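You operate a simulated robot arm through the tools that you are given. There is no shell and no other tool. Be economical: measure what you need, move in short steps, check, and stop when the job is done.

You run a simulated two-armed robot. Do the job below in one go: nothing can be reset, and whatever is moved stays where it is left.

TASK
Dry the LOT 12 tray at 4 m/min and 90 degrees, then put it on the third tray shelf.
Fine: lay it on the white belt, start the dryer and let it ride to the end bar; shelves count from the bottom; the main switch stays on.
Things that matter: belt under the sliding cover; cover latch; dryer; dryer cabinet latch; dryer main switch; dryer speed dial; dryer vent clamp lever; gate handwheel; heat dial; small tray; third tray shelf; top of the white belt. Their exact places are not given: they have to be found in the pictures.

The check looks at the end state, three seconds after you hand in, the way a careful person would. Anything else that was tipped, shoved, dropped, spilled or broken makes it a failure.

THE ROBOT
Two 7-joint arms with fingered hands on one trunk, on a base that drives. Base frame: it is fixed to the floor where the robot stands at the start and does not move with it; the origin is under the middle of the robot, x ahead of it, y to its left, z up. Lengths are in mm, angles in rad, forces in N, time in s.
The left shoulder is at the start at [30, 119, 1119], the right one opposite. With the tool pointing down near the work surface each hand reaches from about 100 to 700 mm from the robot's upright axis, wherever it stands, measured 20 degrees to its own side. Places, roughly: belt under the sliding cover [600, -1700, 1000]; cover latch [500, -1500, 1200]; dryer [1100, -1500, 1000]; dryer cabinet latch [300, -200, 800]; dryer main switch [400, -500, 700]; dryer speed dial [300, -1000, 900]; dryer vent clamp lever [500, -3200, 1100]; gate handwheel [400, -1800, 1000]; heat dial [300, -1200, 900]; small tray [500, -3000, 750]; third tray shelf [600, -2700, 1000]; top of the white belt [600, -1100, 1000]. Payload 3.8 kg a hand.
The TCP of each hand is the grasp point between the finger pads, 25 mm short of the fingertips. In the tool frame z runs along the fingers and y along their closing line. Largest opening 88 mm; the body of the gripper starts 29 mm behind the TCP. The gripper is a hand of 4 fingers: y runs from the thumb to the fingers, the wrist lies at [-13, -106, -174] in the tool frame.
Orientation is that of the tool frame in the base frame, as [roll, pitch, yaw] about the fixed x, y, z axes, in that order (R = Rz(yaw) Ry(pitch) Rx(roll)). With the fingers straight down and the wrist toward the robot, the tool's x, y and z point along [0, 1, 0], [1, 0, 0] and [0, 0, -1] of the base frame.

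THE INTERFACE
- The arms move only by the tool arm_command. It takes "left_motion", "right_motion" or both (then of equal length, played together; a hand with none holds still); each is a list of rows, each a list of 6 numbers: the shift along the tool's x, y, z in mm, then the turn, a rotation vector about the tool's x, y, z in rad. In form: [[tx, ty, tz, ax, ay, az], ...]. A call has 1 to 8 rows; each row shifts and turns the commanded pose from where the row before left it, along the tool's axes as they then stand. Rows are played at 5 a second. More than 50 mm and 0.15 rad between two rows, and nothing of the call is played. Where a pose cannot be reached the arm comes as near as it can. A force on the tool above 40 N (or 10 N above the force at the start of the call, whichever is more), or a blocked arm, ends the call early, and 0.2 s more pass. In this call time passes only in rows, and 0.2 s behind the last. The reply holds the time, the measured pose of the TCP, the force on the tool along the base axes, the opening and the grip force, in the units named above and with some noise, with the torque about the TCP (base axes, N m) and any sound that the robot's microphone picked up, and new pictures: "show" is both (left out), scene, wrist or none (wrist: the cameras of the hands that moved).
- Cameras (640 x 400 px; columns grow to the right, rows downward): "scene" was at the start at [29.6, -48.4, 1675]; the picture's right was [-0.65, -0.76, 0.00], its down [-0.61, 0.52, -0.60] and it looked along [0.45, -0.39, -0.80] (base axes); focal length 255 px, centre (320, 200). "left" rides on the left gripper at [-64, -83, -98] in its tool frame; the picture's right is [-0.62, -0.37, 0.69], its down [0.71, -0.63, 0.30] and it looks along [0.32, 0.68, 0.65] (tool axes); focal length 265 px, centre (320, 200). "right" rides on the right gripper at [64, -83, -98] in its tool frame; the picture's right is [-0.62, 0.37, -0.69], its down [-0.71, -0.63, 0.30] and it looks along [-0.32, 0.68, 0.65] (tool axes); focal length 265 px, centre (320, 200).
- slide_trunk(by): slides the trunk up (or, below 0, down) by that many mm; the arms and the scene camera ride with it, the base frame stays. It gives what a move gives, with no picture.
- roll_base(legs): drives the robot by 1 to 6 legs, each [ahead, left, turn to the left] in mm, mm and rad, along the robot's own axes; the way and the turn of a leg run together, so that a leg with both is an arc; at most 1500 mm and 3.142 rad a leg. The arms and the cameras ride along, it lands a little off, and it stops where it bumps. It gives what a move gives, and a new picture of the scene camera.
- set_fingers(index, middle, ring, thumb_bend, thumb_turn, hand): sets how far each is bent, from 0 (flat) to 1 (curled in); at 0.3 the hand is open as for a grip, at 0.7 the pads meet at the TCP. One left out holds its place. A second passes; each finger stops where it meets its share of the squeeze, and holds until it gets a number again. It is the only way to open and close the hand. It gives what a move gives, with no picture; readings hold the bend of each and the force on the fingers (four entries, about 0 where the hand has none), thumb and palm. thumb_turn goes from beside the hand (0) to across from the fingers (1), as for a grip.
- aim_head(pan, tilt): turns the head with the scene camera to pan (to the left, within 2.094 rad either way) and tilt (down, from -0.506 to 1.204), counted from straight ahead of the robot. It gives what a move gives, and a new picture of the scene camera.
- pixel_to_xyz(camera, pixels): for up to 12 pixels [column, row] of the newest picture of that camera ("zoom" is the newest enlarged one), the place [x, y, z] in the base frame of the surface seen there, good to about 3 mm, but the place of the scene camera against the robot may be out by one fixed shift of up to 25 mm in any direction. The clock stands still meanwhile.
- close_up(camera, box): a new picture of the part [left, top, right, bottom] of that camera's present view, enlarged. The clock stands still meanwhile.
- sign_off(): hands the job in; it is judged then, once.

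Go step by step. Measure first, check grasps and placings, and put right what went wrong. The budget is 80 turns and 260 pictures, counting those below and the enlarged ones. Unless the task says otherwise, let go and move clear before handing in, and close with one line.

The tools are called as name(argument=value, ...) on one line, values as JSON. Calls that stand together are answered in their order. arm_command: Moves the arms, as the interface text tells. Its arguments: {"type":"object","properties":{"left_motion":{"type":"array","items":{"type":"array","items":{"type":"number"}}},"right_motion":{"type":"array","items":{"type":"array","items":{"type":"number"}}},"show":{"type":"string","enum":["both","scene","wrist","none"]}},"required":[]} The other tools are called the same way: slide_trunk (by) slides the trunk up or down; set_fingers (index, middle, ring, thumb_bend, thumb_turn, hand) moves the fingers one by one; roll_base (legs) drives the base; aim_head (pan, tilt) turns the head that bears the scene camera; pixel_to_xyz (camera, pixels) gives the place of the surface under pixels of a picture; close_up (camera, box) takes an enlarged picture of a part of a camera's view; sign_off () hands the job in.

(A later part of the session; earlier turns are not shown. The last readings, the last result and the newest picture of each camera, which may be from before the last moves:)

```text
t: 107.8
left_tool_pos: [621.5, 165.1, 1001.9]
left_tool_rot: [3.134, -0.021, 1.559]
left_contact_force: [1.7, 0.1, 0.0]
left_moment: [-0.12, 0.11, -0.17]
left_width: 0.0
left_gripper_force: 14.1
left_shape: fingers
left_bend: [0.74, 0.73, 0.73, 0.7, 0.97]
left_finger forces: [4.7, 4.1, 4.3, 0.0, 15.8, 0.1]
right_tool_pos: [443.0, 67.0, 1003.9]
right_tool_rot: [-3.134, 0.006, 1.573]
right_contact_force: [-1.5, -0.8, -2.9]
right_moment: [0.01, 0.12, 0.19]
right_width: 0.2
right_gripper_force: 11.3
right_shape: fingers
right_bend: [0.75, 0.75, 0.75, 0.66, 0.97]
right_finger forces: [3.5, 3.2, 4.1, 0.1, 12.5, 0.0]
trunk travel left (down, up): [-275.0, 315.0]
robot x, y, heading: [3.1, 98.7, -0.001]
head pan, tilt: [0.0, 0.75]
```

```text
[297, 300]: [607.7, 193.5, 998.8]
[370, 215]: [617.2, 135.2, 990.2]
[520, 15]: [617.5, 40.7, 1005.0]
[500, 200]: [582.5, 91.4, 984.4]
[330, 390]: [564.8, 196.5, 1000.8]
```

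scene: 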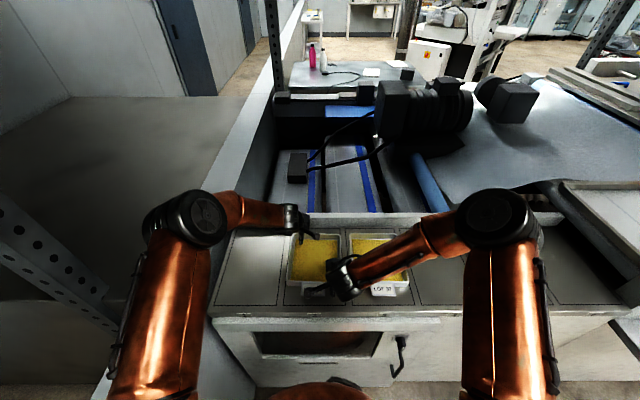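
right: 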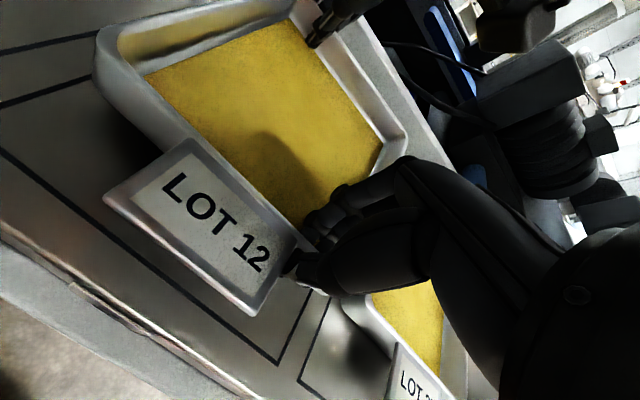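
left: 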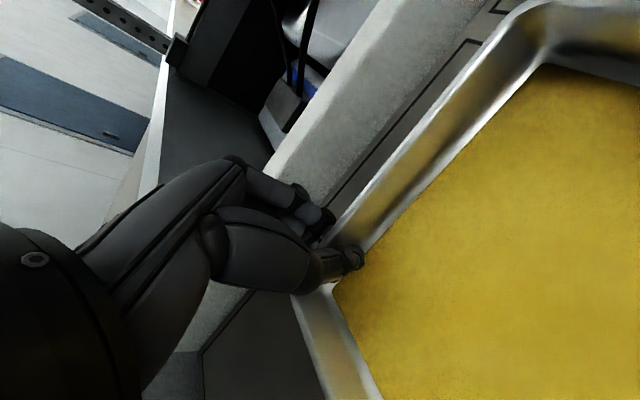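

The tray is lifted nearly level (rim 996–1004 all round). I'll raise it with the trunk for a synchronous lift.

slide_trunk(by=130)

arm_command(left_motion=[[0, 0, 0, 0, 0, 0]], right_motion=[[0, 0, 0, 0, 0, 0]])

```text
t: 109.4
left_tool_pos: [622.6, 167.1, 1130.8]
left_tool_rot: [3.131, -0.022, 1.558]
left_contact_force: [0.7, 0.5, 0.0]
left_moment: [-0.12, 0.15, -0.2]
left_width: 0.0
left_gripper_force: 14.4
left_shape: fingers
left_bend: [0.74, 0.73, 0.73, 0.7, 0.97]
left_finger forces: [4.7, 3.9, 4.1, 0.0, 15.7, 0.1]
right_tool_pos: [443.3, 66.5, 1133.4]
right_tool_rot: [-3.136, 0.006, 1.573]
right_contact_force: [-1.6, 0.4, -3.8]
right_moment: [0.06, 0.1, 0.2]
right_width: 0.0
right_gripper_force: 11.5
right_shape: fingers
right_bend: [0.75, 0.75, 0.75, 0.66, 0.97]
right_finger forces: [3.6, 3.5, 4.4, 0.0, 12.3, 0.0]
trunk travel left (down, up): [-405.0, 185.0]
robot x, y, heading: [-0.1, 101.2, 0.003]
head pan, tilt: [0.0, 0.75]
```

```text
t: 109.8
left_tool_pos: [622.3, 166.2, 1131.9]
left_tool_rot: [3.133, -0.022, 1.559]
left_contact_force: [1.4, -0.7, -1.1]
left_moment: [-0.16, 0.11, -0.2]
left_width: 0.0
left_gripper_force: 13.9
left_shape: fingers
left_bend: [0.74, 0.73, 0.73, 0.7, 0.97]
left_finger forces: [4.5, 3.9, 4.0, 0.0, 15.8, 0.0]
right_tool_pos: [443.9, 67.7, 1134.4]
right_tool_rot: [-3.134, 0.004, 1.573]
right_contact_force: [-0.6, 0.1, -3.6]
right_moment: [0.01, 0.11, 0.15]
right_width: 0.1
right_gripper_force: 11.8
right_shape: fingers
right_bend: [0.75, 0.75, 0.75, 0.66, 0.97]
right_finger forces: [3.6, 3.4, 4.3, 0.1, 12.3, 0.1]
trunk travel left (down, up): [-405.0, 185.0]
robot x, y, heading: [2.2, 101.0, -0.004]
head pan, tilt: [0.0, 0.75]
```

scene: 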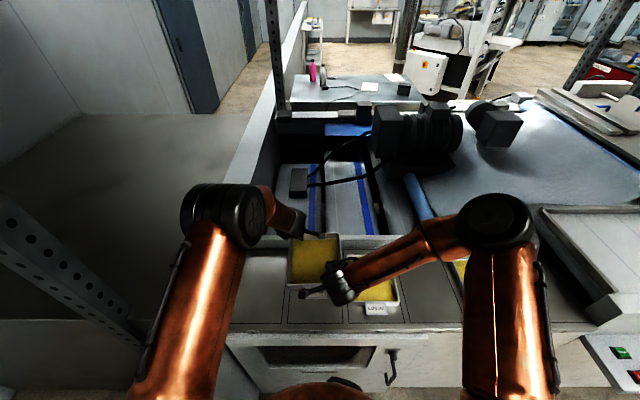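
right: 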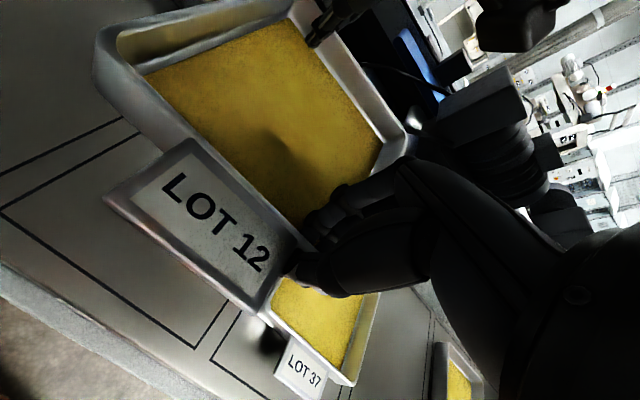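
left: 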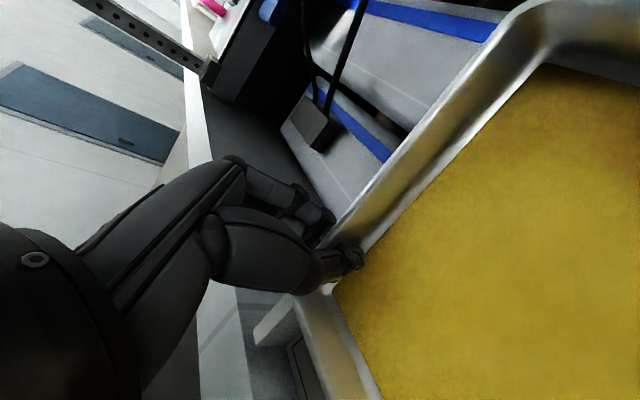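

The hold is stable with the tray level. Before driving along the console I need to know how wide my base is, so I'll look down.

aim_head(pan=-0.7, tilt=1.2)

pixel_to_xyz(camera="scene", pixels=[[320, 380], [300, 395], [360, 395], [250, 390], [400, 390], [320, 350], [600, 200], [600, 300], [560, 350]])

```text
t: 110.9
left_tool_pos: [622.5, 166.6, 1131.8]
left_tool_rot: [3.133, -0.022, 1.559]
left_contact_force: [1.0, 0.5, 0.5]
left_moment: [-0.14, 0.13, -0.2]
left_width: 0.2
left_gripper_force: 14.3
left_shape: fingers
left_bend: [0.74, 0.73, 0.73, 0.7, 0.97]
left_finger forces: [4.6, 3.9, 4.0, 0.1, 15.7, 0.1]
right_tool_pos: [443.1, 67.9, 1133.5]
right_tool_rot: [-3.135, 0.004, 1.573]
right_contact_force: [-0.8, -0.3, -2.4]
right_moment: [-0.02, 0.09, 0.14]
right_width: 0.0
right_gripper_force: 12.3
right_shape: fingers
right_bend: [0.75, 0.75, 0.75, 0.66, 0.97]
right_finger forces: [3.6, 3.4, 4.3, 0.0, 12.3, 0.1]
trunk travel left (down, up): [-405.0, 185.0]
robot x, y, heading: [4.2, 103.5, 0.002]
head pan, tilt: [-0.7, 1.201]
```

scene: 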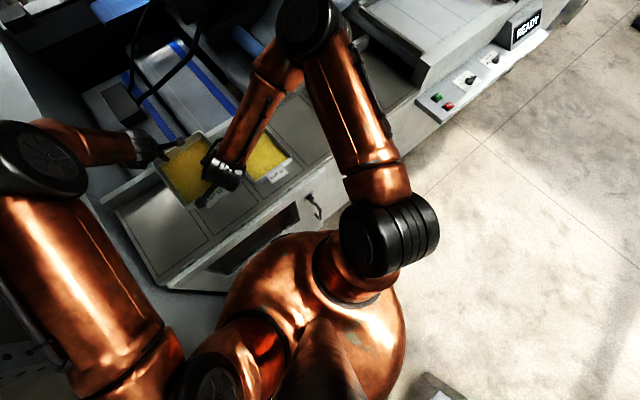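

```text
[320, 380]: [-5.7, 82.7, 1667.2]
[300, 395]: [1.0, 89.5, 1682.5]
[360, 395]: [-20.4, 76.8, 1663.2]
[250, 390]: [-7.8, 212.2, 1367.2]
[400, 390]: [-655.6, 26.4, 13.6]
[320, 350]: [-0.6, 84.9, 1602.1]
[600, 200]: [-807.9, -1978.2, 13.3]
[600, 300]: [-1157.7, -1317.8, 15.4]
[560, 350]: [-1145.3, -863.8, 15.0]
```

pixel_to_xyz(camera="scene", pixels=[[432, 385], [440, 392], [400, 330], [240, 285], [290, 245], [395, 300], [425, 96], [435, 118], [548, 30], [443, 122], [300, 210], [416, 98]])

```text
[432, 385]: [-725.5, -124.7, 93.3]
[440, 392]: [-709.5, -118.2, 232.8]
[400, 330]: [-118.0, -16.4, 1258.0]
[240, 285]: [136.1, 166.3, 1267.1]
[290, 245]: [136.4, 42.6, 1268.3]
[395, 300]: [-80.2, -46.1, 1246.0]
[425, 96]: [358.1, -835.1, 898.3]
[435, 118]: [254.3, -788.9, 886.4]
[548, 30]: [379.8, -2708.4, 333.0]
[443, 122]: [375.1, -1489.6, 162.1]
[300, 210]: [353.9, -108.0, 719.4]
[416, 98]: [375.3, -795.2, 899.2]
```

The console is an overhanging panel (front x≈240) and my torso reaches only x≈140, so sliding right at x≈0 is clear. I'll carry the tray 1130 mm to the right, over the white belt.

roll_base(legs=[[0, -300, 0], [0, -830, 0]])

aim_head(pan=0.0, tilt=0.9)

```text
t: 117.0
left_tool_pos: [619.2, -979.6, 1131.8]
left_tool_rot: [3.133, -0.023, 1.56]
left_contact_force: [1.4, -0.5, -0.6]
left_moment: [-0.14, 0.14, -0.2]
left_width: 0.0
left_gripper_force: 14.0
left_shape: fingers
left_bend: [0.74, 0.73, 0.73, 0.7, 0.97]
left_finger forces: [4.7, 3.8, 3.9, 0.0, 15.6, 0.0]
right_tool_pos: [440.3, -1079.5, 1132.7]
right_tool_rot: [-3.134, 0.005, 1.575]
right_contact_force: [0.0, -0.4, -3.2]
right_moment: [0.06, 0.11, 0.18]
right_width: 0.0
right_gripper_force: 11.9
right_shape: fingers
right_bend: [0.75, 0.75, 0.75, 0.66, 0.97]
right_finger forces: [3.7, 3.3, 4.3, 0.0, 12.3, 0.0]
trunk travel left (down, up): [-405.0, 185.0]
robot x, y, heading: [-4.1, -1049.7, -0.003]
head pan, tilt: [-0.7, 1.201]
```

scene: 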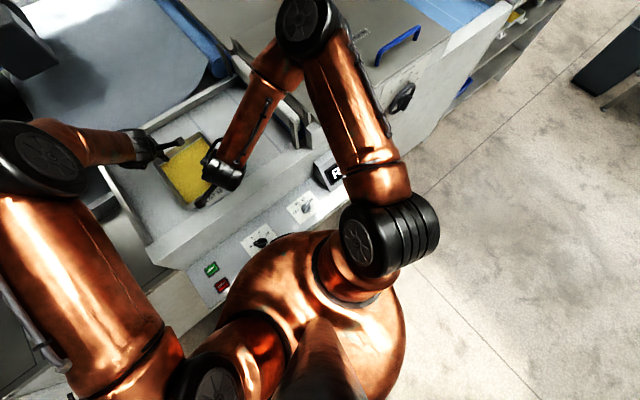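

```text
t: 118.1
left_tool_pos: [618.6, -980.4, 1130.5]
left_tool_rot: [3.134, -0.022, 1.559]
left_contact_force: [0.8, 0.5, -0.8]
left_moment: [-0.11, 0.11, -0.15]
left_width: 0.2
left_gripper_force: 14.3
left_shape: fingers
left_bend: [0.74, 0.73, 0.73, 0.7, 0.97]
left_finger forces: [4.6, 3.8, 4.0, 0.0, 15.8, 0.1]
right_tool_pos: [439.6, -1079.2, 1133.5]
right_tool_rot: [-3.134, 0.005, 1.575]
right_contact_force: [-0.7, 0.5, -3.2]
right_moment: [0.01, 0.07, 0.18]
right_width: 0.0
right_gripper_force: 11.4
right_shape: fingers
right_bend: [0.75, 0.75, 0.75, 0.66, 0.97]
right_finger forces: [3.6, 3.5, 4.3, 0.0, 12.1, 0.1]
trunk travel left (down, up): [-405.0, 185.0]
robot x, y, heading: [-2.7, -1047.5, -0.001]
head pan, tilt: [0.0, 0.901]
```

scene: 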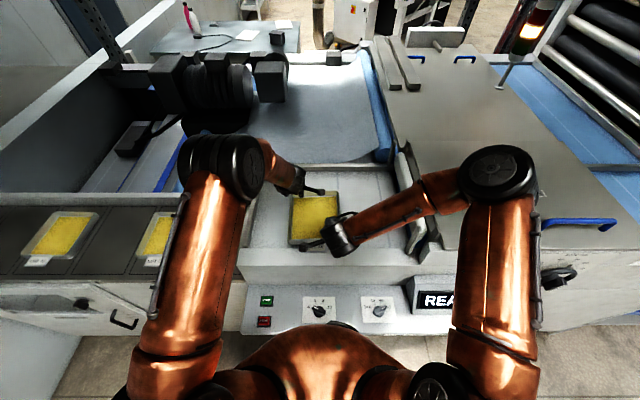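

The tray hovers above the white belt at y≈-1032. I'll measure belt edges and gate before shifting it inwards.

pixel_to_xyz(camera="scene", pixels=[[260, 262], [262, 247], [268, 235], [262, 210], [360, 168], [370, 190], [350, 250], [395, 175], [425, 235], [440, 248], [408, 160], [300, 190]])

close_up(camera="scene", box=[230, 130, 470, 280])

```text
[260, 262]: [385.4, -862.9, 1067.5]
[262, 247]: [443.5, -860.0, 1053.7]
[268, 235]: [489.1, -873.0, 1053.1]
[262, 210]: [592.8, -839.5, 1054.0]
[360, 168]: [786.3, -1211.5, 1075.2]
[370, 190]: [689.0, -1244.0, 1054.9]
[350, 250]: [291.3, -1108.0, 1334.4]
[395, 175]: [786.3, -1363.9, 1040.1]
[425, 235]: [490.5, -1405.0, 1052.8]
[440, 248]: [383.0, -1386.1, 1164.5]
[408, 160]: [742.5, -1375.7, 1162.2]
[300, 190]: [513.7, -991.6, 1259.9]
```

```text
2.67 times, centred on (350, 205) of scene
```

zoom: 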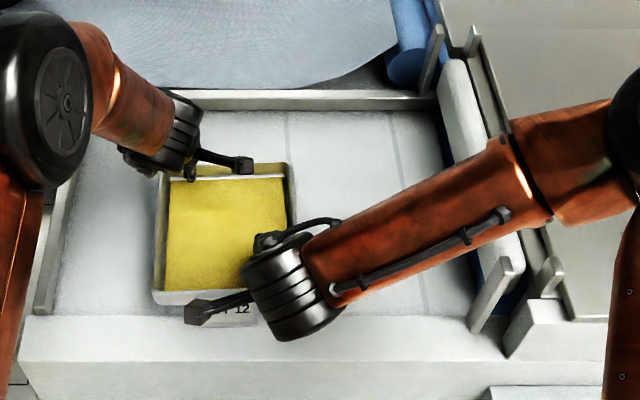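

Belt runs x≈430–785. I'll shift both hands +60 mm inwards in step, keeping the tray level.

arm_command(left_motion=[[0, 10, 0, 0, 0, 0], [0, 10, 0, 0, 0, 0], [0, 10, 0, 0, 0, 0], [0, 10, 0, 0, 0, 0], [0, 10, 0, 0, 0, 0], [0, 10, 0, 0, 0, 0]], right_motion=[[0, 10, 0, 0, 0, 0], [0, 10, 0, 0, 0, 0], [0, 10, 0, 0, 0, 0], [0, 10, 0, 0, 0, 0], [0, 10, 0, 0, 0, 0], [0, 10, 0, 0, 0, 0]])

```text
t: 119.5
left_tool_pos: [679.6, -979.4, 1132.2]
left_tool_rot: [3.132, -0.022, 1.564]
left_contact_force: [2.1, 1.2, -0.4]
left_moment: [-0.1, 0.07, -0.12]
left_width: 0.0
left_gripper_force: 13.5
left_shape: fingers
left_bend: [0.74, 0.73, 0.73, 0.7, 0.97]
left_finger forces: [4.4, 3.9, 4.1, 0.0, 14.5, 0.0]
right_tool_pos: [499.5, -1079.4, 1132.5]
right_tool_rot: [-3.134, 0.007, 1.576]
right_contact_force: [-1.7, -0.1, -2.2]
right_moment: [0.0, 0.08, 0.19]
right_width: 0.0
right_gripper_force: 11.7
right_shape: fingers
right_bend: [0.75, 0.75, 0.75, 0.67, 0.97]
right_finger forces: [3.6, 3.2, 4.0, 0.1, 12.5, 0.0]
trunk travel left (down, up): [-405.0, 185.0]
robot x, y, heading: [-2.8, -1047.8, 0.002]
head pan, tilt: [0.0, 0.901]
```

scene: 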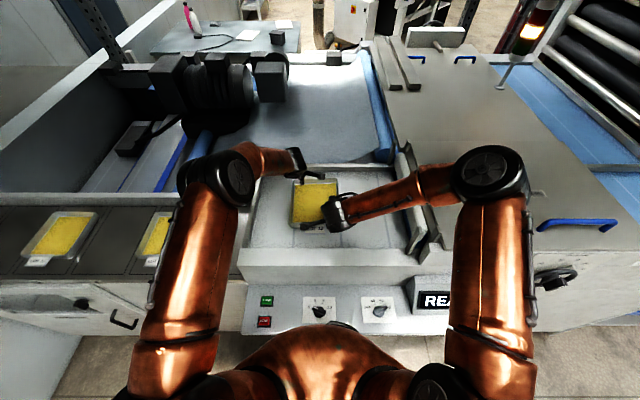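
right: 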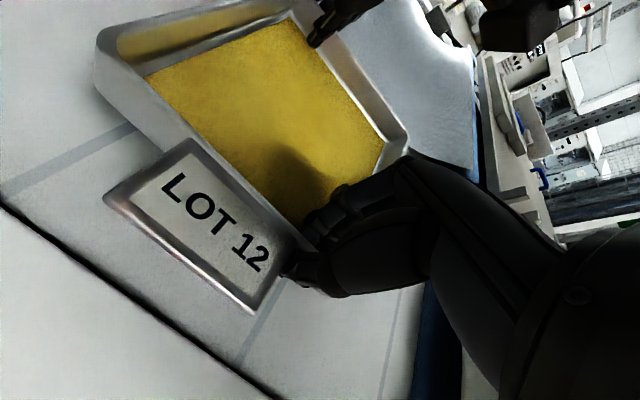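
left: 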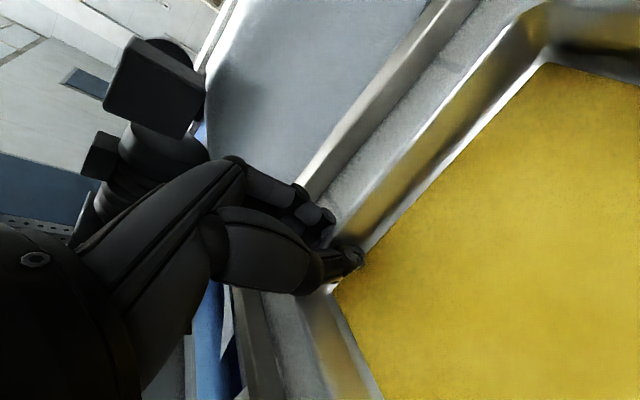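

Tray bottom is about 33 mm below the TCP, and the belt is at z≈1040; I'll lower 52 mm by trunk, and check the gap.

pixel_to_xyz(camera="right", pixels=[[60, 200], [70, 150], [100, 290], [380, 320], [120, 205], [240, 305]])

slide_trunk(by=-52)

arm_command(left_motion=[[0, 0, 2, 0, 0, 0], [0, 0, 2, 0, 0, 0]], right_motion=[[0, 0, 2, 0, 0, 0], [0, 0, 2, 0, 0, 0]], show="wrist")

```text
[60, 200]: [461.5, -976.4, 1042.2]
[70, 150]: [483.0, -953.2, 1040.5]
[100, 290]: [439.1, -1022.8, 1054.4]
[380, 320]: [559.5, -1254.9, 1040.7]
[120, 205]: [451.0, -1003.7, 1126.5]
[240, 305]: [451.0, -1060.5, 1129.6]
```

```text
t: 120.4
left_tool_pos: [678.2, -979.9, 1078.7]
left_tool_rot: [3.131, -0.023, 1.563]
left_contact_force: [3.7, 0.8, 0.1]
left_moment: [-0.1, 0.05, -0.18]
left_width: 0.0
left_gripper_force: 14.2
left_shape: fingers
left_bend: [0.74, 0.73, 0.73, 0.7, 0.97]
left_finger forces: [5.0, 4.3, 4.5, 0.1, 14.1, 0.0]
right_tool_pos: [500.1, -1079.1, 1080.7]
right_tool_rot: [-3.136, 0.005, 1.574]
right_contact_force: [-3.7, -2.5, -2.4]
right_moment: [-0.02, 0.13, 0.14]
right_width: 0.0
right_gripper_force: 11.5
right_shape: fingers
right_bend: [0.75, 0.75, 0.75, 0.66, 0.97]
right_finger forces: [3.2, 2.9, 3.5, 0.0, 13.0, 0.1]
trunk travel left (down, up): [-353.0, 237.0]
robot x, y, heading: [1.0, -1046.4, 0.004]
head pan, tilt: [0.0, 0.901]
```

```text
t: 121.0
left_tool_pos: [679.4, -980.4, 1075.2]
left_tool_rot: [3.134, -0.022, 1.564]
left_contact_force: [1.5, 0.6, 0.0]
left_moment: [-0.07, 0.07, -0.19]
left_width: 0.0
left_gripper_force: 13.3
left_shape: fingers
left_bend: [0.74, 0.74, 0.73, 0.7, 0.97]
left_finger forces: [4.5, 4.1, 4.4, 0.0, 14.0, 0.0]
right_tool_pos: [499.6, -1079.4, 1076.7]
right_tool_rot: [-3.137, 0.005, 1.575]
right_contact_force: [-1.5, -0.5, -3.0]
right_moment: [-0.02, 0.08, 0.19]
right_width: 0.2
right_gripper_force: 12.3
right_shape: fingers
right_bend: [0.75, 0.75, 0.75, 0.67, 0.97]
right_finger forces: [3.6, 3.3, 4.2, 0.0, 12.7, 0.0]
trunk travel left (down, up): [-353.0, 237.0]
robot x, y, heading: [-0.6, -1049.6, 0.004]
head pan, tilt: [0.0, 0.901]
```

right: 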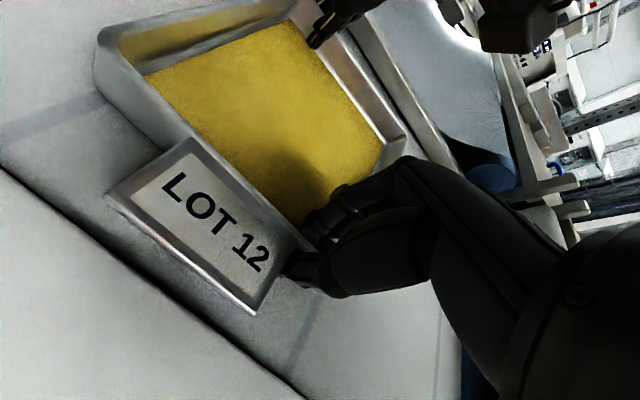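
left: 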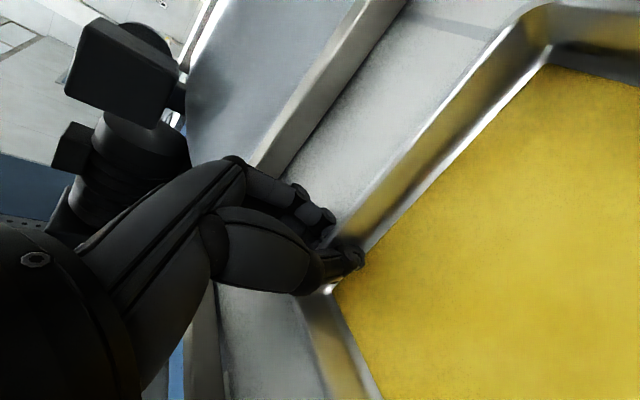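

A few mm remain; I'll lower 4 mm more then open the hands.

arm_command(left_motion=[[0, 0, 1.5, 0, 0, 0], [0, 0, 1, 0, 0, 0]], right_motion=[[0, 0, 2, 0, 0, 0], [0, 0, 2, 0, 0, 0]], show="none")

set_fingers(hand="right", index=0.5, middle=0.5, ring=0.5, thumb_bend=0.5)

set_fingers(hand="left", index=0.5, middle=0.5, ring=0.5, thumb_bend=0.5)

arm_command(left_motion=[[0, 0, -30, 0, 0, 0], [0, 0, -40, 0, 0, 0], [0, 0, -40, 0, 0, 0], [0, 0, -40, 0, 0, 0]], right_motion=[[0, 0, -30, 0, 0, 0], [0, 0, -40, 0, 0, 0], [0, 0, -40, 0, 0, 0], [0, 0, -40, 0, 0, 0]])

```text
t: 121.6
left_tool_pos: [679.7, -980.6, 1072.9]
left_tool_rot: [3.131, -0.022, 1.562]
left_contact_force: [0.3, 0.9, -0.6]
left_moment: [-0.04, 0.05, -0.24]
left_width: 0.0
left_gripper_force: 13.8
left_shape: fingers
left_bend: [0.74, 0.74, 0.74, 0.7, 0.97]
left_finger forces: [4.2, 4.1, 5.0, 0.1, 13.2, 0.0]
right_tool_pos: [499.4, -1079.4, 1073.3]
right_tool_rot: [-3.133, 0.006, 1.576]
right_contact_force: [-1.2, -1.3, -1.0]
right_moment: [0.03, 0.15, 0.19]
right_width: 0.0
right_gripper_force: 12.3
right_shape: fingers
right_bend: [0.75, 0.75, 0.75, 0.67, 0.97]
right_finger forces: [4.0, 3.5, 3.8, 0.1, 13.1, 0.0]
trunk travel left (down, up): [-353.0, 237.0]
robot x, y, heading: [-3.6, -1048.5, -0.0]
head pan, tilt: [0.0, 0.901]
```

```text
t: 122.6
left_tool_pos: [678.7, -980.1, 1073.3]
left_tool_rot: [3.133, -0.022, 1.561]
left_contact_force: [0.1, 0.7, -2.6]
left_moment: [0.0, 0.05, -0.17]
left_width: 0.0
left_gripper_force: 12.6
left_shape: fingers
left_bend: [0.74, 0.74, 0.74, 0.7, 0.97]
left_finger forces: [3.9, 3.7, 4.5, 0.1, 12.1, 0.0]
right_tool_pos: [498.4, -1077.9, 1072.4]
right_tool_rot: [-3.136, 0.005, 1.575]
right_contact_force: [-0.4, -0.2, 4.4]
right_moment: [-0.02, -0.09, 0.04]
right_width: 41.0
right_gripper_force: 2.1
right_shape: fingers
right_bend: [0.5, 0.5, 0.5, 0.5, 0.98]
right_finger forces: [0.0, 4.3, 0.0, 0.0, 0.2, 0.1]
trunk travel left (down, up): [-353.0, 237.0]
robot x, y, heading: [-1.7, -1045.6, 0.004]
head pan, tilt: [0.0, 0.901]
```

```text
t: 123.6
left_tool_pos: [677.4, -980.7, 1072.6]
left_tool_rot: [3.131, -0.021, 1.563]
left_contact_force: [-0.3, 0.5, 0.7]
left_moment: [-0.01, 0.02, 0.02]
left_width: 41.1
left_gripper_force: 0.1
left_shape: fingers
left_bend: [0.5, 0.5, 0.5, 0.5, 0.97]
left_finger forces: [0.1, 0.0, 0.0, 0.0, 0.0, 0.0]
right_tool_pos: [499.2, -1077.8, 1073.0]
right_tool_rot: [-3.133, 0.006, 1.576]
right_contact_force: [0.8, 0.6, 2.4]
right_moment: [-0.02, -0.04, 0.01]
right_width: 40.8
right_gripper_force: 1.2
right_shape: fingers
right_bend: [0.5, 0.5, 0.5, 0.5, 0.98]
right_finger forces: [0.0, 2.7, 0.0, 0.0, 0.2, 0.1]
trunk travel left (down, up): [-353.0, 237.0]
robot x, y, heading: [-1.0, -1048.0, 0.001]
head pan, tilt: [0.0, 0.901]
```

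```text
t: 124.6
left_tool_pos: [675.8, -981.7, 1222.1]
left_tool_rot: [3.132, -0.024, 1.562]
left_contact_force: [-0.1, -0.5, 0.5]
left_moment: [0.01, 0.01, 0.01]
left_width: 41.2
left_gripper_force: 0.0
left_shape: fingers
left_bend: [0.5, 0.5, 0.5, 0.5, 0.97]
left_finger forces: [0.0, 0.0, 0.0, 0.0, 0.1, 0.1]
right_tool_pos: [498.9, -1076.1, 1225.5]
right_tool_rot: [-3.134, 0.006, 1.577]
right_contact_force: [-0.3, 0.1, 0.9]
right_moment: [0.0, -0.02, -0.01]
right_width: 41.2
right_gripper_force: 0.1
right_shape: fingers
right_bend: [0.5, 0.5, 0.5, 0.5, 0.98]
right_finger forces: [0.0, 0.0, 0.0, 0.0, 0.1, 0.0]
trunk travel left (down, up): [-353.0, 237.0]
robot x, y, heading: [-4.7, -1047.9, 0.002]
head pan, tilt: [0.0, 0.901]
```

scene: 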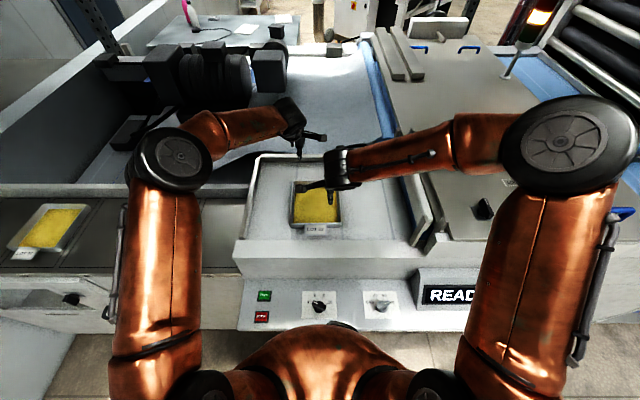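
right: 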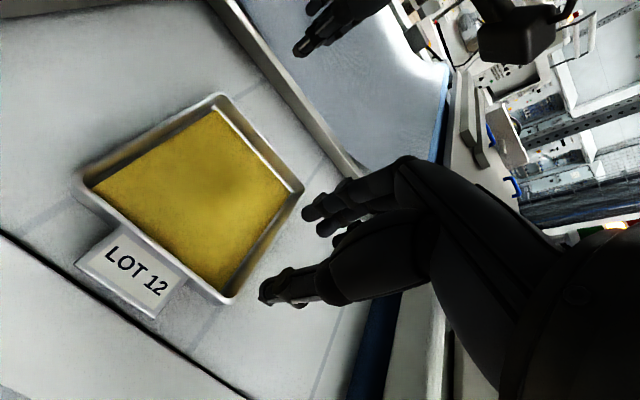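
left: 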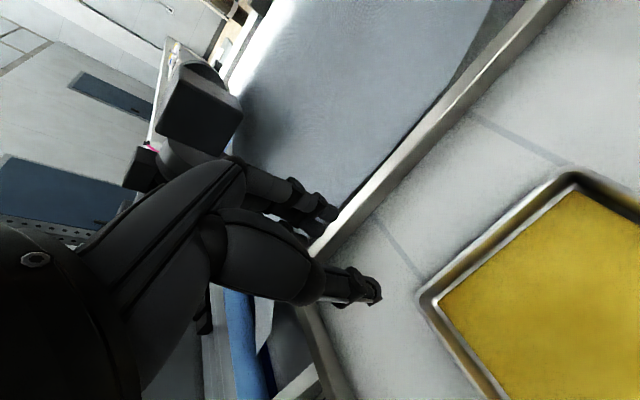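

The tray lies flat on the white belt. Before starting, I'll check the gate gap and wheel, and retract the right hand.

arm_command(right_motion=[[0, -45, 0, 0, 0, 0], [0, -45, 0, 0, 0, 0], [0, -45, 0, 0, 0, 0], [0, -45, 0, 0, 0, 0], [-40, -20, 0, 0, 0, 0], [-40, 0, 0, 0, 0, 0]], left_motion=[[0, -45, 0, 0, 0, 0], [0, -45, 0, 0, 0, 0], [0, -45, 0, 0, 0, 0], [0, -45, 0, 0, 0, 0], [20, -40, 0, 0, 0, 0], [20, -40, 0, 0, 0, 0]], show="none")

aim_head(pan=-0.6, tilt=0.75)

close_up(camera="scene", box=[140, 100, 340, 260])

```text
t: 126.0
left_tool_pos: [416.7, -942.3, 1222.9]
left_tool_rot: [3.13, -0.024, 1.563]
left_contact_force: [0.7, -0.5, -0.2]
left_moment: [0.0, -0.04, 0.01]
left_width: 41.3
left_gripper_force: 0.1
left_shape: fingers
left_bend: [0.5, 0.5, 0.5, 0.5, 0.97]
left_finger forces: [0.0, 0.0, 0.0, 0.1, 0.1, 0.0]
right_tool_pos: [354.0, -1132.0, 1242.8]
right_tool_rot: [-3.134, 0.006, 1.576]
right_contact_force: [-0.4, 0.5, -0.3]
right_moment: [-0.02, -0.01, -0.02]
right_width: 41.4
right_gripper_force: 0.1
right_shape: fingers
right_bend: [0.5, 0.5, 0.5, 0.5, 0.98]
right_finger forces: [0.0, 0.1, 0.1, 0.1, 0.1, 0.0]
right hand out of reach, approached as far as the arm can: row 4, 5, 6
trunk travel left (down, up): [-353.0, 237.0]
robot x, y, heading: [-1.9, -1049.7, -0.001]
head pan, tilt: [0.0, 0.901]
```

```text
t: 127.0
left_tool_pos: [419.0, -942.3, 1222.4]
left_tool_rot: [3.131, -0.024, 1.561]
left_contact_force: [-0.9, 0.2, 0.2]
left_moment: [-0.01, 0.0, 0.0]
left_width: 41.2
left_gripper_force: 0.0
left_shape: fingers
left_bend: [0.5, 0.5, 0.5, 0.5, 0.97]
left_finger forces: [0.1, 0.0, 0.0, 0.0, 0.0, 0.1]
right_tool_pos: [356.0, -1130.6, 1243.0]
right_tool_rot: [-3.133, 0.006, 1.576]
right_contact_force: [0.1, -0.1, 0.4]
right_moment: [0.01, 0.01, 0.0]
right_width: 41.3
right_gripper_force: 0.1
right_shape: fingers
right_bend: [0.5, 0.5, 0.5, 0.5, 0.98]
right_finger forces: [0.0, 0.1, 0.0, 0.0, 0.0, 0.0]
trunk travel left (down, up): [-353.0, 237.0]
robot x, y, heading: [-4.8, -1045.3, 0.002]
head pan, tilt: [-0.6, 0.75]
```

scene: 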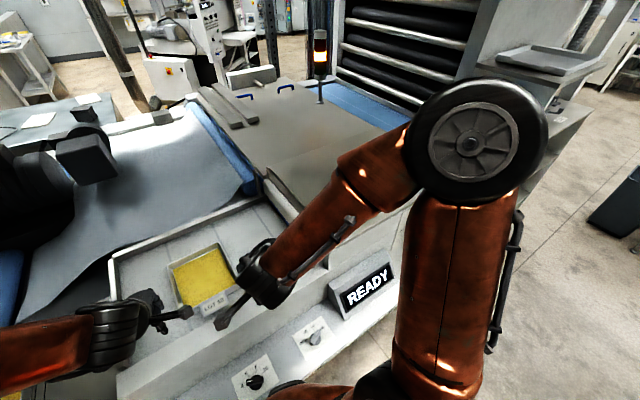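

```text
2.50 times, centred on (240, 180) of scene
```

zoom: 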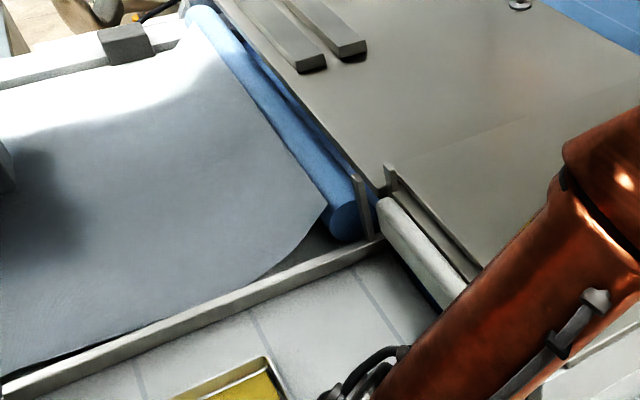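

I'll take right-wrist pictures toward the gate.

arm_command(right_motion=[[0, 0, 0, 0, 0, 0.1], [0, 0, 0, 0, 0, 0.1]], show="wrist")

close_up(camera="scene", box=[180, 150, 300, 230])

```text
t: 127.6
left_tool_pos: [419.6, -942.3, 1220.9]
left_tool_rot: [3.131, -0.021, 1.562]
left_contact_force: [0.6, 0.2, -0.4]
left_moment: [-0.02, -0.03, 0.05]
left_width: 41.2
left_gripper_force: 0.0
left_shape: fingers
left_bend: [0.5, 0.5, 0.5, 0.5, 0.97]
left_finger forces: [0.1, 0.0, 0.0, 0.0, 0.0, 0.1]
right_tool_pos: [355.9, -1130.0, 1243.1]
right_tool_rot: [-3.135, 0.007, 1.375]
right_contact_force: [-0.4, 0.6, -0.8]
right_moment: [-0.02, 0.03, 0.0]
right_width: 41.1
right_gripper_force: 0.0
right_shape: fingers
right_bend: [0.5, 0.5, 0.5, 0.5, 0.98]
right_finger forces: [0.1, 0.1, 0.0, 0.0, 0.0, 0.0]
trunk travel left (down, up): [-353.0, 237.0]
robot x, y, heading: [-2.0, -1048.0, -0.001]
head pan, tilt: [-0.6, 0.75]
```

right: 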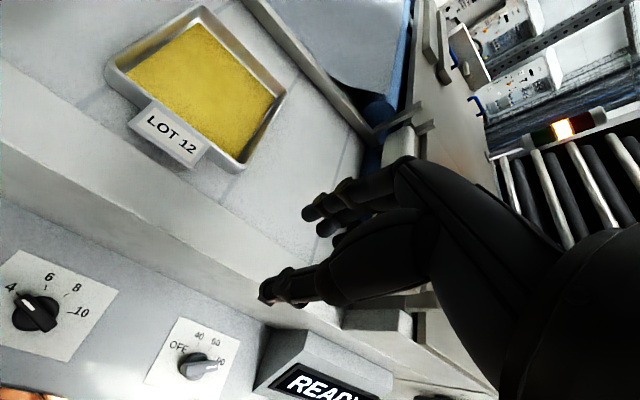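

```text
5.00 times, centred on (240, 190) of scene
```

zoom: 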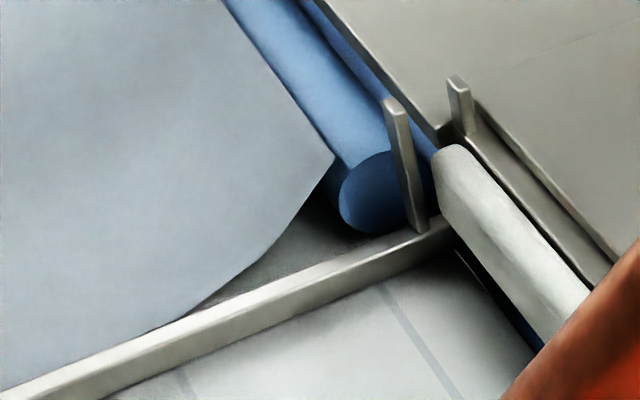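

pixel_to_xyz(camera="scene", pixels=[[267, 183], [270, 195], [276, 203], [282, 210], [272, 190], [285, 208], [268, 202], [272, 207], [278, 213]])

close_up(camera="right", box=[340, 80, 480, 170])

```text
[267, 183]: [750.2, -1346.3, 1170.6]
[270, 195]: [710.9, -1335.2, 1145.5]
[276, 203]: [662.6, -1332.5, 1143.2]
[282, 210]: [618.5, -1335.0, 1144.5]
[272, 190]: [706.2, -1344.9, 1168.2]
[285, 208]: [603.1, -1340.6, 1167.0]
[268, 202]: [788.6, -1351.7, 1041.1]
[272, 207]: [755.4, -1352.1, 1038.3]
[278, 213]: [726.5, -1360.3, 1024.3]
```

```text
4.44 times, centred on (410, 125) of right
```

zoom: 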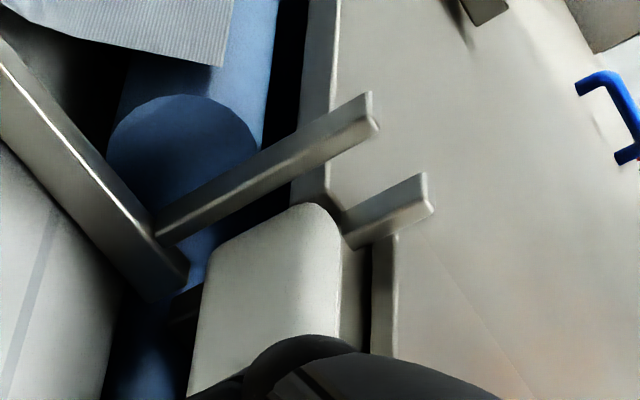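

The gate bottom is about 55 mm above the belt, and the tray is only 31 mm high, so it passes. Now I'll shape the left hand to press START (≈(320,-873,897)) with the middle finger and move above it.

set_fingers(hand="left", index=0.9, middle=0.66, ring=0.9, thumb_bend=0.62)

arm_command(left_motion=[[23, -33, 0, 0, 0, 0], [23, -33, 0, 0, 0, 0], [23, -33, 0, 0, 0, 0], [0, 0, 45, 0, 0, 0], [0, 0, 45, 0, 0, 0], [0, 0, 45, 0, 0, 0], [0, 0, 45, 0, 0, 0], [0, 0, 45, 0, 0, 0]])

```text
t: 128.6
left_tool_pos: [417.7, -943.2, 1221.8]
left_tool_rot: [3.132, -0.023, 1.562]
left_contact_force: [-0.5, 0.4, -0.9]
left_moment: [-0.02, 0.02, 0.01]
left_width: 20.5
left_gripper_force: 0.1
left_shape: fingers
left_bend: [0.9, 0.66, 0.9, 0.61, 0.97]
left_finger forces: [0.0, 0.0, 0.0, 0.0, 0.0, 0.0]
right_tool_pos: [355.5, -1130.6, 1241.8]
right_tool_rot: [-3.136, 0.008, 1.375]
right_contact_force: [-0.7, 0.7, -0.5]
right_moment: [0.01, -0.03, -0.02]
right_width: 41.2
right_gripper_force: 0.2
right_shape: fingers
right_bend: [0.5, 0.5, 0.5, 0.5, 0.98]
right_finger forces: [0.0, 0.1, 0.1, 0.1, 0.0, 0.0]
trunk travel left (down, up): [-353.0, 237.0]
robot x, y, heading: [-1.6, -1044.9, 0.003]
head pan, tilt: [-0.6, 0.75]
```

```text
t: 130.3
left_tool_pos: [393.0, -864.1, 1062.7]
left_tool_rot: [3.089, -0.028, 1.561]
left_contact_force: [-0.3, 0.2, 21.9]
left_moment: [0.23, -0.19, -0.01]
left_width: 20.1
left_gripper_force: 10.7
left_shape: fingers
left_bend: [0.9, 0.82, 0.9, 0.61, 0.97]
left_finger forces: [0.0, 21.8, 0.0, 0.0, 0.1, 0.1]
left hand out of reach, approached as far as the arm can: row 2, 3, 4
right_tool_pos: [354.5, -1130.7, 1244.0]
right_tool_rot: [-3.135, 0.004, 1.376]
right_contact_force: [-0.3, 0.2, -0.4]
right_moment: [0.0, 0.03, -0.01]
right_width: 41.4
right_gripper_force: 0.1
right_shape: fingers
right_bend: [0.5, 0.5, 0.5, 0.5, 0.98]
right_finger forces: [0.1, 0.1, 0.1, 0.0, 0.0, 0.0]
trunk travel left (down, up): [-353.0, 237.0]
robot x, y, heading: [-1.7, -1047.9, -0.0]
head pan, tilt: [-0.6, 0.75]
stopped in row 8 (left hand): the force on the tool passed its limit at 65 N (the readings are from after the stop); the commanded pose is now the measured one
```

scene: 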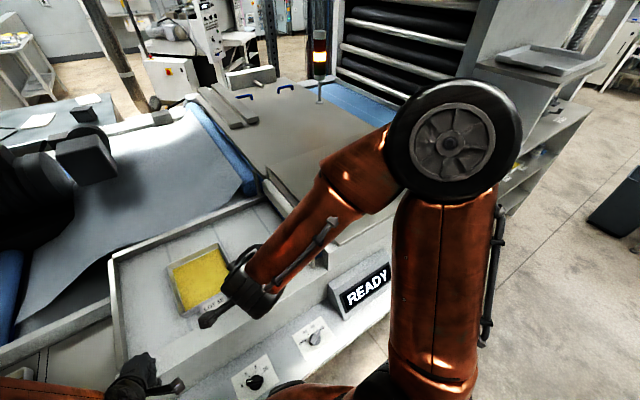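
left: 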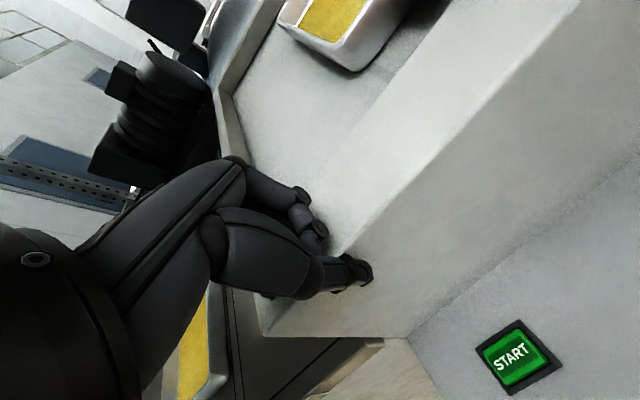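

My middle finger touched the belt's side rail at x≈393, because the hand could not draw in close enough. I'll lift, back the base 170 mm, and approach the button again.

arm_command(left_motion=[[0, 0, -40, 0, 0, 0], [0, 0, -40, 0, 0, 0], [0, 0, -20, 0.04, 0, 0]], show="none")

roll_base(legs=[[-170, 0, 0]])

arm_command(left_motion=[[0, 30, 0, 0, 0, 0], [0, 30, 0, 0, 0, 0], [0, 30, 0, 0, 0, 0]], show="wrist")

```text
t: 131.1
left_tool_pos: [385.5, -867.7, 1159.7]
left_tool_rot: [3.136, -0.025, 1.559]
left_contact_force: [0.3, -0.7, 0.7]
left_moment: [0.02, 0.03, 0.04]
left_width: 20.2
left_gripper_force: 0.2
left_shape: fingers
left_bend: [0.9, 0.66, 0.9, 0.61, 0.97]
left_finger forces: [0.1, 0.0, 0.1, 0.0, 0.0, 0.0]
right_tool_pos: [354.1, -1130.5, 1242.5]
right_tool_rot: [-3.136, 0.006, 1.376]
right_contact_force: [0.4, 0.3, 0.4]
right_moment: [0.03, 0.03, -0.04]
right_width: 41.3
right_gripper_force: 0.0
right_shape: fingers
right_bend: [0.5, 0.5, 0.5, 0.5, 0.98]
right_finger forces: [0.0, 0.0, 0.0, 0.1, 0.0, 0.0]
trunk travel left (down, up): [-353.0, 237.0]
robot x, y, heading: [-0.5, -1049.3, 0.004]
head pan, tilt: [-0.6, 0.75]
```

```text
t: 132.6
left_tool_pos: [212.9, -867.1, 1160.4]
left_tool_rot: [3.139, -0.027, 1.559]
left_contact_force: [-0.3, 0.0, -0.1]
left_moment: [0.0, 0.02, -0.01]
left_width: 20.6
left_gripper_force: 0.0
left_shape: fingers
left_bend: [0.9, 0.66, 0.9, 0.61, 0.97]
left_finger forces: [0.0, 0.0, 0.0, 0.0, 0.0, 0.0]
right_tool_pos: [182.6, -1131.8, 1242.8]
right_tool_rot: [-3.136, 0.007, 1.374]
right_contact_force: [-0.3, 0.6, 0.1]
right_moment: [-0.01, 0.0, -0.03]
right_width: 41.2
right_gripper_force: 0.1
right_shape: fingers
right_bend: [0.5, 0.5, 0.5, 0.5, 0.98]
right_finger forces: [0.0, 0.0, 0.0, 0.0, 0.0, 0.1]
trunk travel left (down, up): [-353.0, 237.0]
robot x, y, heading: [-175.1, -1048.9, -0.001]
head pan, tilt: [-0.6, 0.75]
```

scene: 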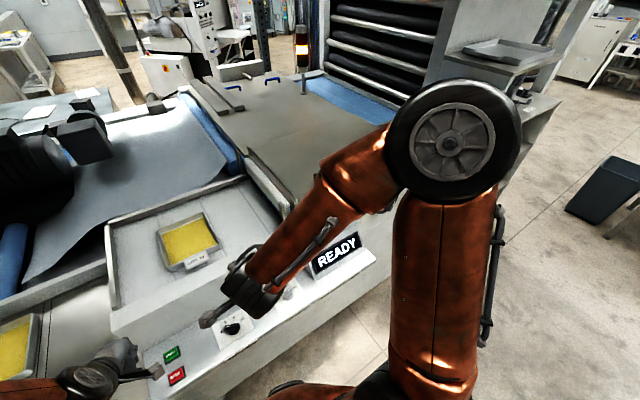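

```text
t: 133.4
left_tool_pos: [304.0, -869.1, 1160.6]
left_tool_rot: [3.138, -0.027, 1.558]
left_contact_force: [-0.3, 0.5, 0.9]
left_moment: [0.02, 0.0, -0.01]
left_width: 20.3
left_gripper_force: 0.0
left_shape: fingers
left_bend: [0.9, 0.66, 0.9, 0.61, 0.97]
left_finger forces: [0.0, 0.0, 0.0, 0.0, 0.0, 0.1]
right_tool_pos: [183.7, -1131.3, 1242.4]
right_tool_rot: [-3.135, 0.008, 1.374]
right_contact_force: [0.0, 0.7, 1.0]
right_moment: [0.0, 0.02, -0.01]
right_width: 41.3
right_gripper_force: 0.2
right_shape: fingers
right_bend: [0.5, 0.5, 0.5, 0.5, 0.98]
right_finger forces: [0.1, 0.0, 0.0, 0.1, 0.1, 0.0]
trunk travel left (down, up): [-353.0, 237.0]
robot x, y, heading: [-173.5, -1046.1, -0.003]
head pan, tilt: [-0.6, 0.75]
```

left: 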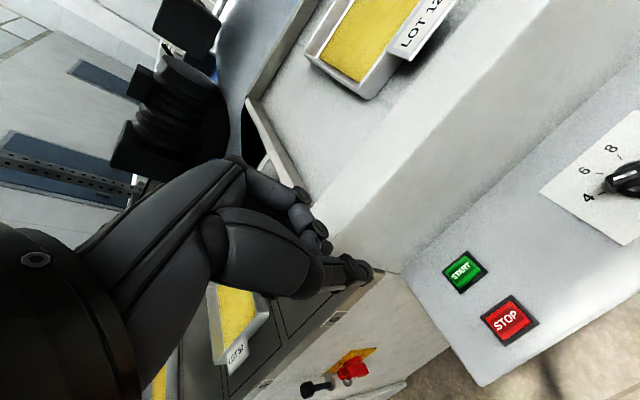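

pixel_to_xyz(camera="left", pixels=[[464, 272], [511, 319], [447, 274], [482, 268], [360, 265], [400, 240], [420, 290], [430, 255]])

```text
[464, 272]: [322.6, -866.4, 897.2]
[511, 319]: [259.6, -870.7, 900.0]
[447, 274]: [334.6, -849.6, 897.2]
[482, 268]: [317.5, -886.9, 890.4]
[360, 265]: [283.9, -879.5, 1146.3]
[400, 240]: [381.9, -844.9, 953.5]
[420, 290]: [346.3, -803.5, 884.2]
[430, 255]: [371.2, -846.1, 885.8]
```

START centre is (323,-868,897). I'll descend over it to about z 950, then press in small steps.

arm_command(left_motion=[[1, 12, 30, 0, 0, 0], [0, 0, 45, 0, 0, 0], [0, 0, 45, 0, 0, 0], [0, 0, 45, 0, 0, 0], [0, 0, 40, 0, 0, 0]], show="wrist")

```text
t: 134.6
left_tool_pos: [316.8, -863.3, 955.3]
left_tool_rot: [3.139, -0.025, 1.559]
left_contact_force: [0.3, 0.2, 0.2]
left_moment: [-0.02, 0.04, -0.02]
left_width: 20.6
left_gripper_force: 0.1
left_shape: fingers
left_bend: [0.9, 0.66, 0.9, 0.61, 0.97]
left_finger forces: [0.0, 0.0, 0.0, 0.1, 0.0, 0.0]
right_tool_pos: [181.9, -1131.5, 1242.2]
right_tool_rot: [-3.132, 0.007, 1.374]
right_contact_force: [-0.1, -0.4, -0.1]
right_moment: [-0.01, -0.02, 0.02]
right_width: 41.2
right_gripper_force: 0.1
right_shape: fingers
right_bend: [0.5, 0.5, 0.5, 0.5, 0.98]
right_finger forces: [0.0, 0.1, 0.1, 0.1, 0.0, 0.0]
trunk travel left (down, up): [-353.0, 237.0]
robot x, y, heading: [-173.1, -1045.8, -0.005]
head pan, tilt: [-0.6, 0.75]
```

left: 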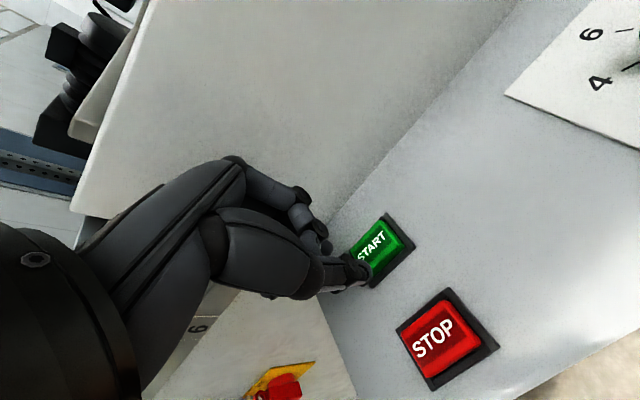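

Over START. I'll shift 4 mm and press down in small steps until the force rises.

arm_command(left_motion=[[-4, 0, 12, 0, 0, 0], [0, 0, 10, 0, 0, 0], [0, 0, 6, 0, 0, 0], [0, 0, 5, 0, 0, 0], [0, 0, 5, 0, 0, 0], [0, 0, 5, 0, 0, 0]])

```text
t: 136.0
left_tool_pos: [318.7, -867.3, 915.9]
left_tool_rot: [3.128, -0.029, 1.559]
left_contact_force: [4.8, 0.0, 17.2]
left_moment: [0.1, -0.24, -0.05]
left_width: 20.7
left_gripper_force: 8.7
left_shape: fingers
left_bend: [0.9, 0.72, 0.9, 0.61, 0.97]
left_finger forces: [0.1, 17.0, 0.0, 0.0, 0.0, 0.0]
right_tool_pos: [180.6, -1131.7, 1243.6]
right_tool_rot: [-3.136, 0.007, 1.374]
right_contact_force: [-0.5, -0.4, -0.8]
right_moment: [-0.01, -0.03, -0.01]
right_width: 41.3
right_gripper_force: 0.1
right_shape: fingers
right_bend: [0.5, 0.5, 0.5, 0.5, 0.98]
right_finger forces: [0.0, 0.0, 0.1, 0.1, 0.0, 0.0]
trunk travel left (down, up): [-353.0, 237.0]
robot x, y, heading: [-172.0, -1047.2, 0.001]
head pan, tilt: [-0.6, 0.75]
heard: click
```

scene: 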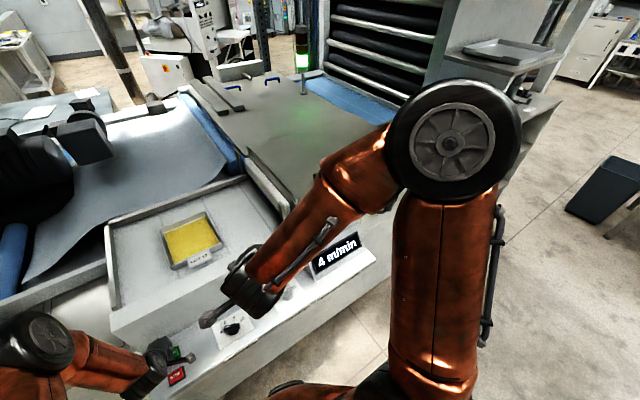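
left: 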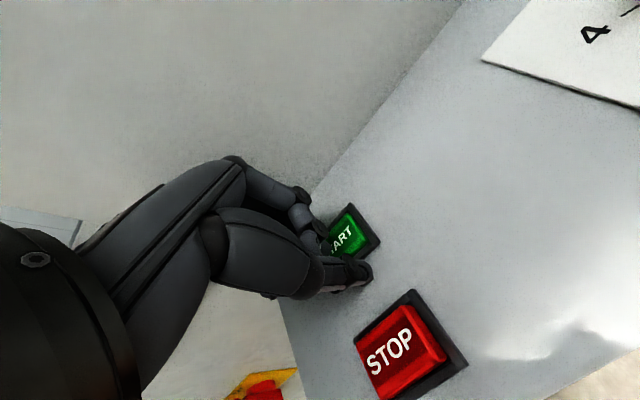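

Click heard, the lamp is green, and the display shows "4 m/min"; the belt is moving. I'll lift the hand off and watch.

arm_command(left_motion=[[0, 0, -30, 0, 0, 0], [0, 0, -45, 0, 0, 0], [0, 0, -45, 0, 0, 0], [0, 0, -45, 0, 0, 0], [0, 0, -45, 0, 0, 0], [0, 0, -45, 0, 0, 0], [0, 0, -45, 0, 0, 0]], show="scene")

close_up(camera="scene", box=[300, 220, 380, 280])

```text
t: 137.6
left_tool_pos: [314.3, -874.5, 1211.3]
left_tool_rot: [3.139, -0.027, 1.557]
left_contact_force: [-0.5, 0.5, 0.1]
left_moment: [-0.01, -0.01, 0.03]
left_width: 20.3
left_gripper_force: 0.1
left_shape: fingers
left_bend: [0.9, 0.66, 0.9, 0.61, 0.97]
left_finger forces: [0.1, 0.0, 0.0, 0.1, 0.0, 0.1]
right_tool_pos: [180.2, -1132.6, 1242.9]
right_tool_rot: [-3.137, 0.007, 1.372]
right_contact_force: [0.0, -0.6, 0.3]
right_moment: [0.02, -0.02, -0.01]
right_width: 41.2
right_gripper_force: 0.0
right_shape: fingers
right_bend: [0.5, 0.5, 0.5, 0.5, 0.98]
right_finger forces: [0.0, 0.1, 0.0, 0.0, 0.0, 0.0]
trunk travel left (down, up): [-353.0, 237.0]
robot x, y, heading: [-172.4, -1051.3, -0.004]
head pan, tilt: [-0.6, 0.75]
```

scene: 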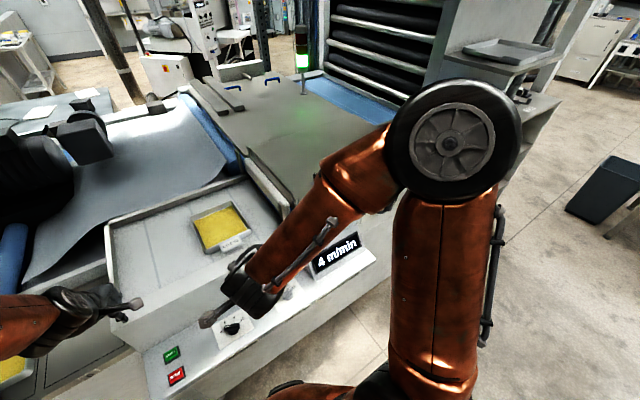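

```text
6.67 times, centred on (340, 250) of scene
```

zoom: 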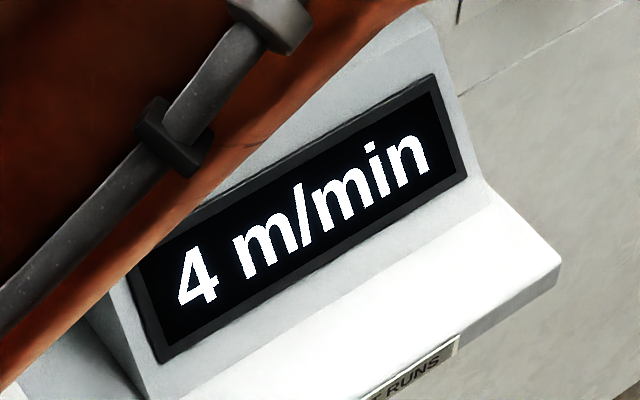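

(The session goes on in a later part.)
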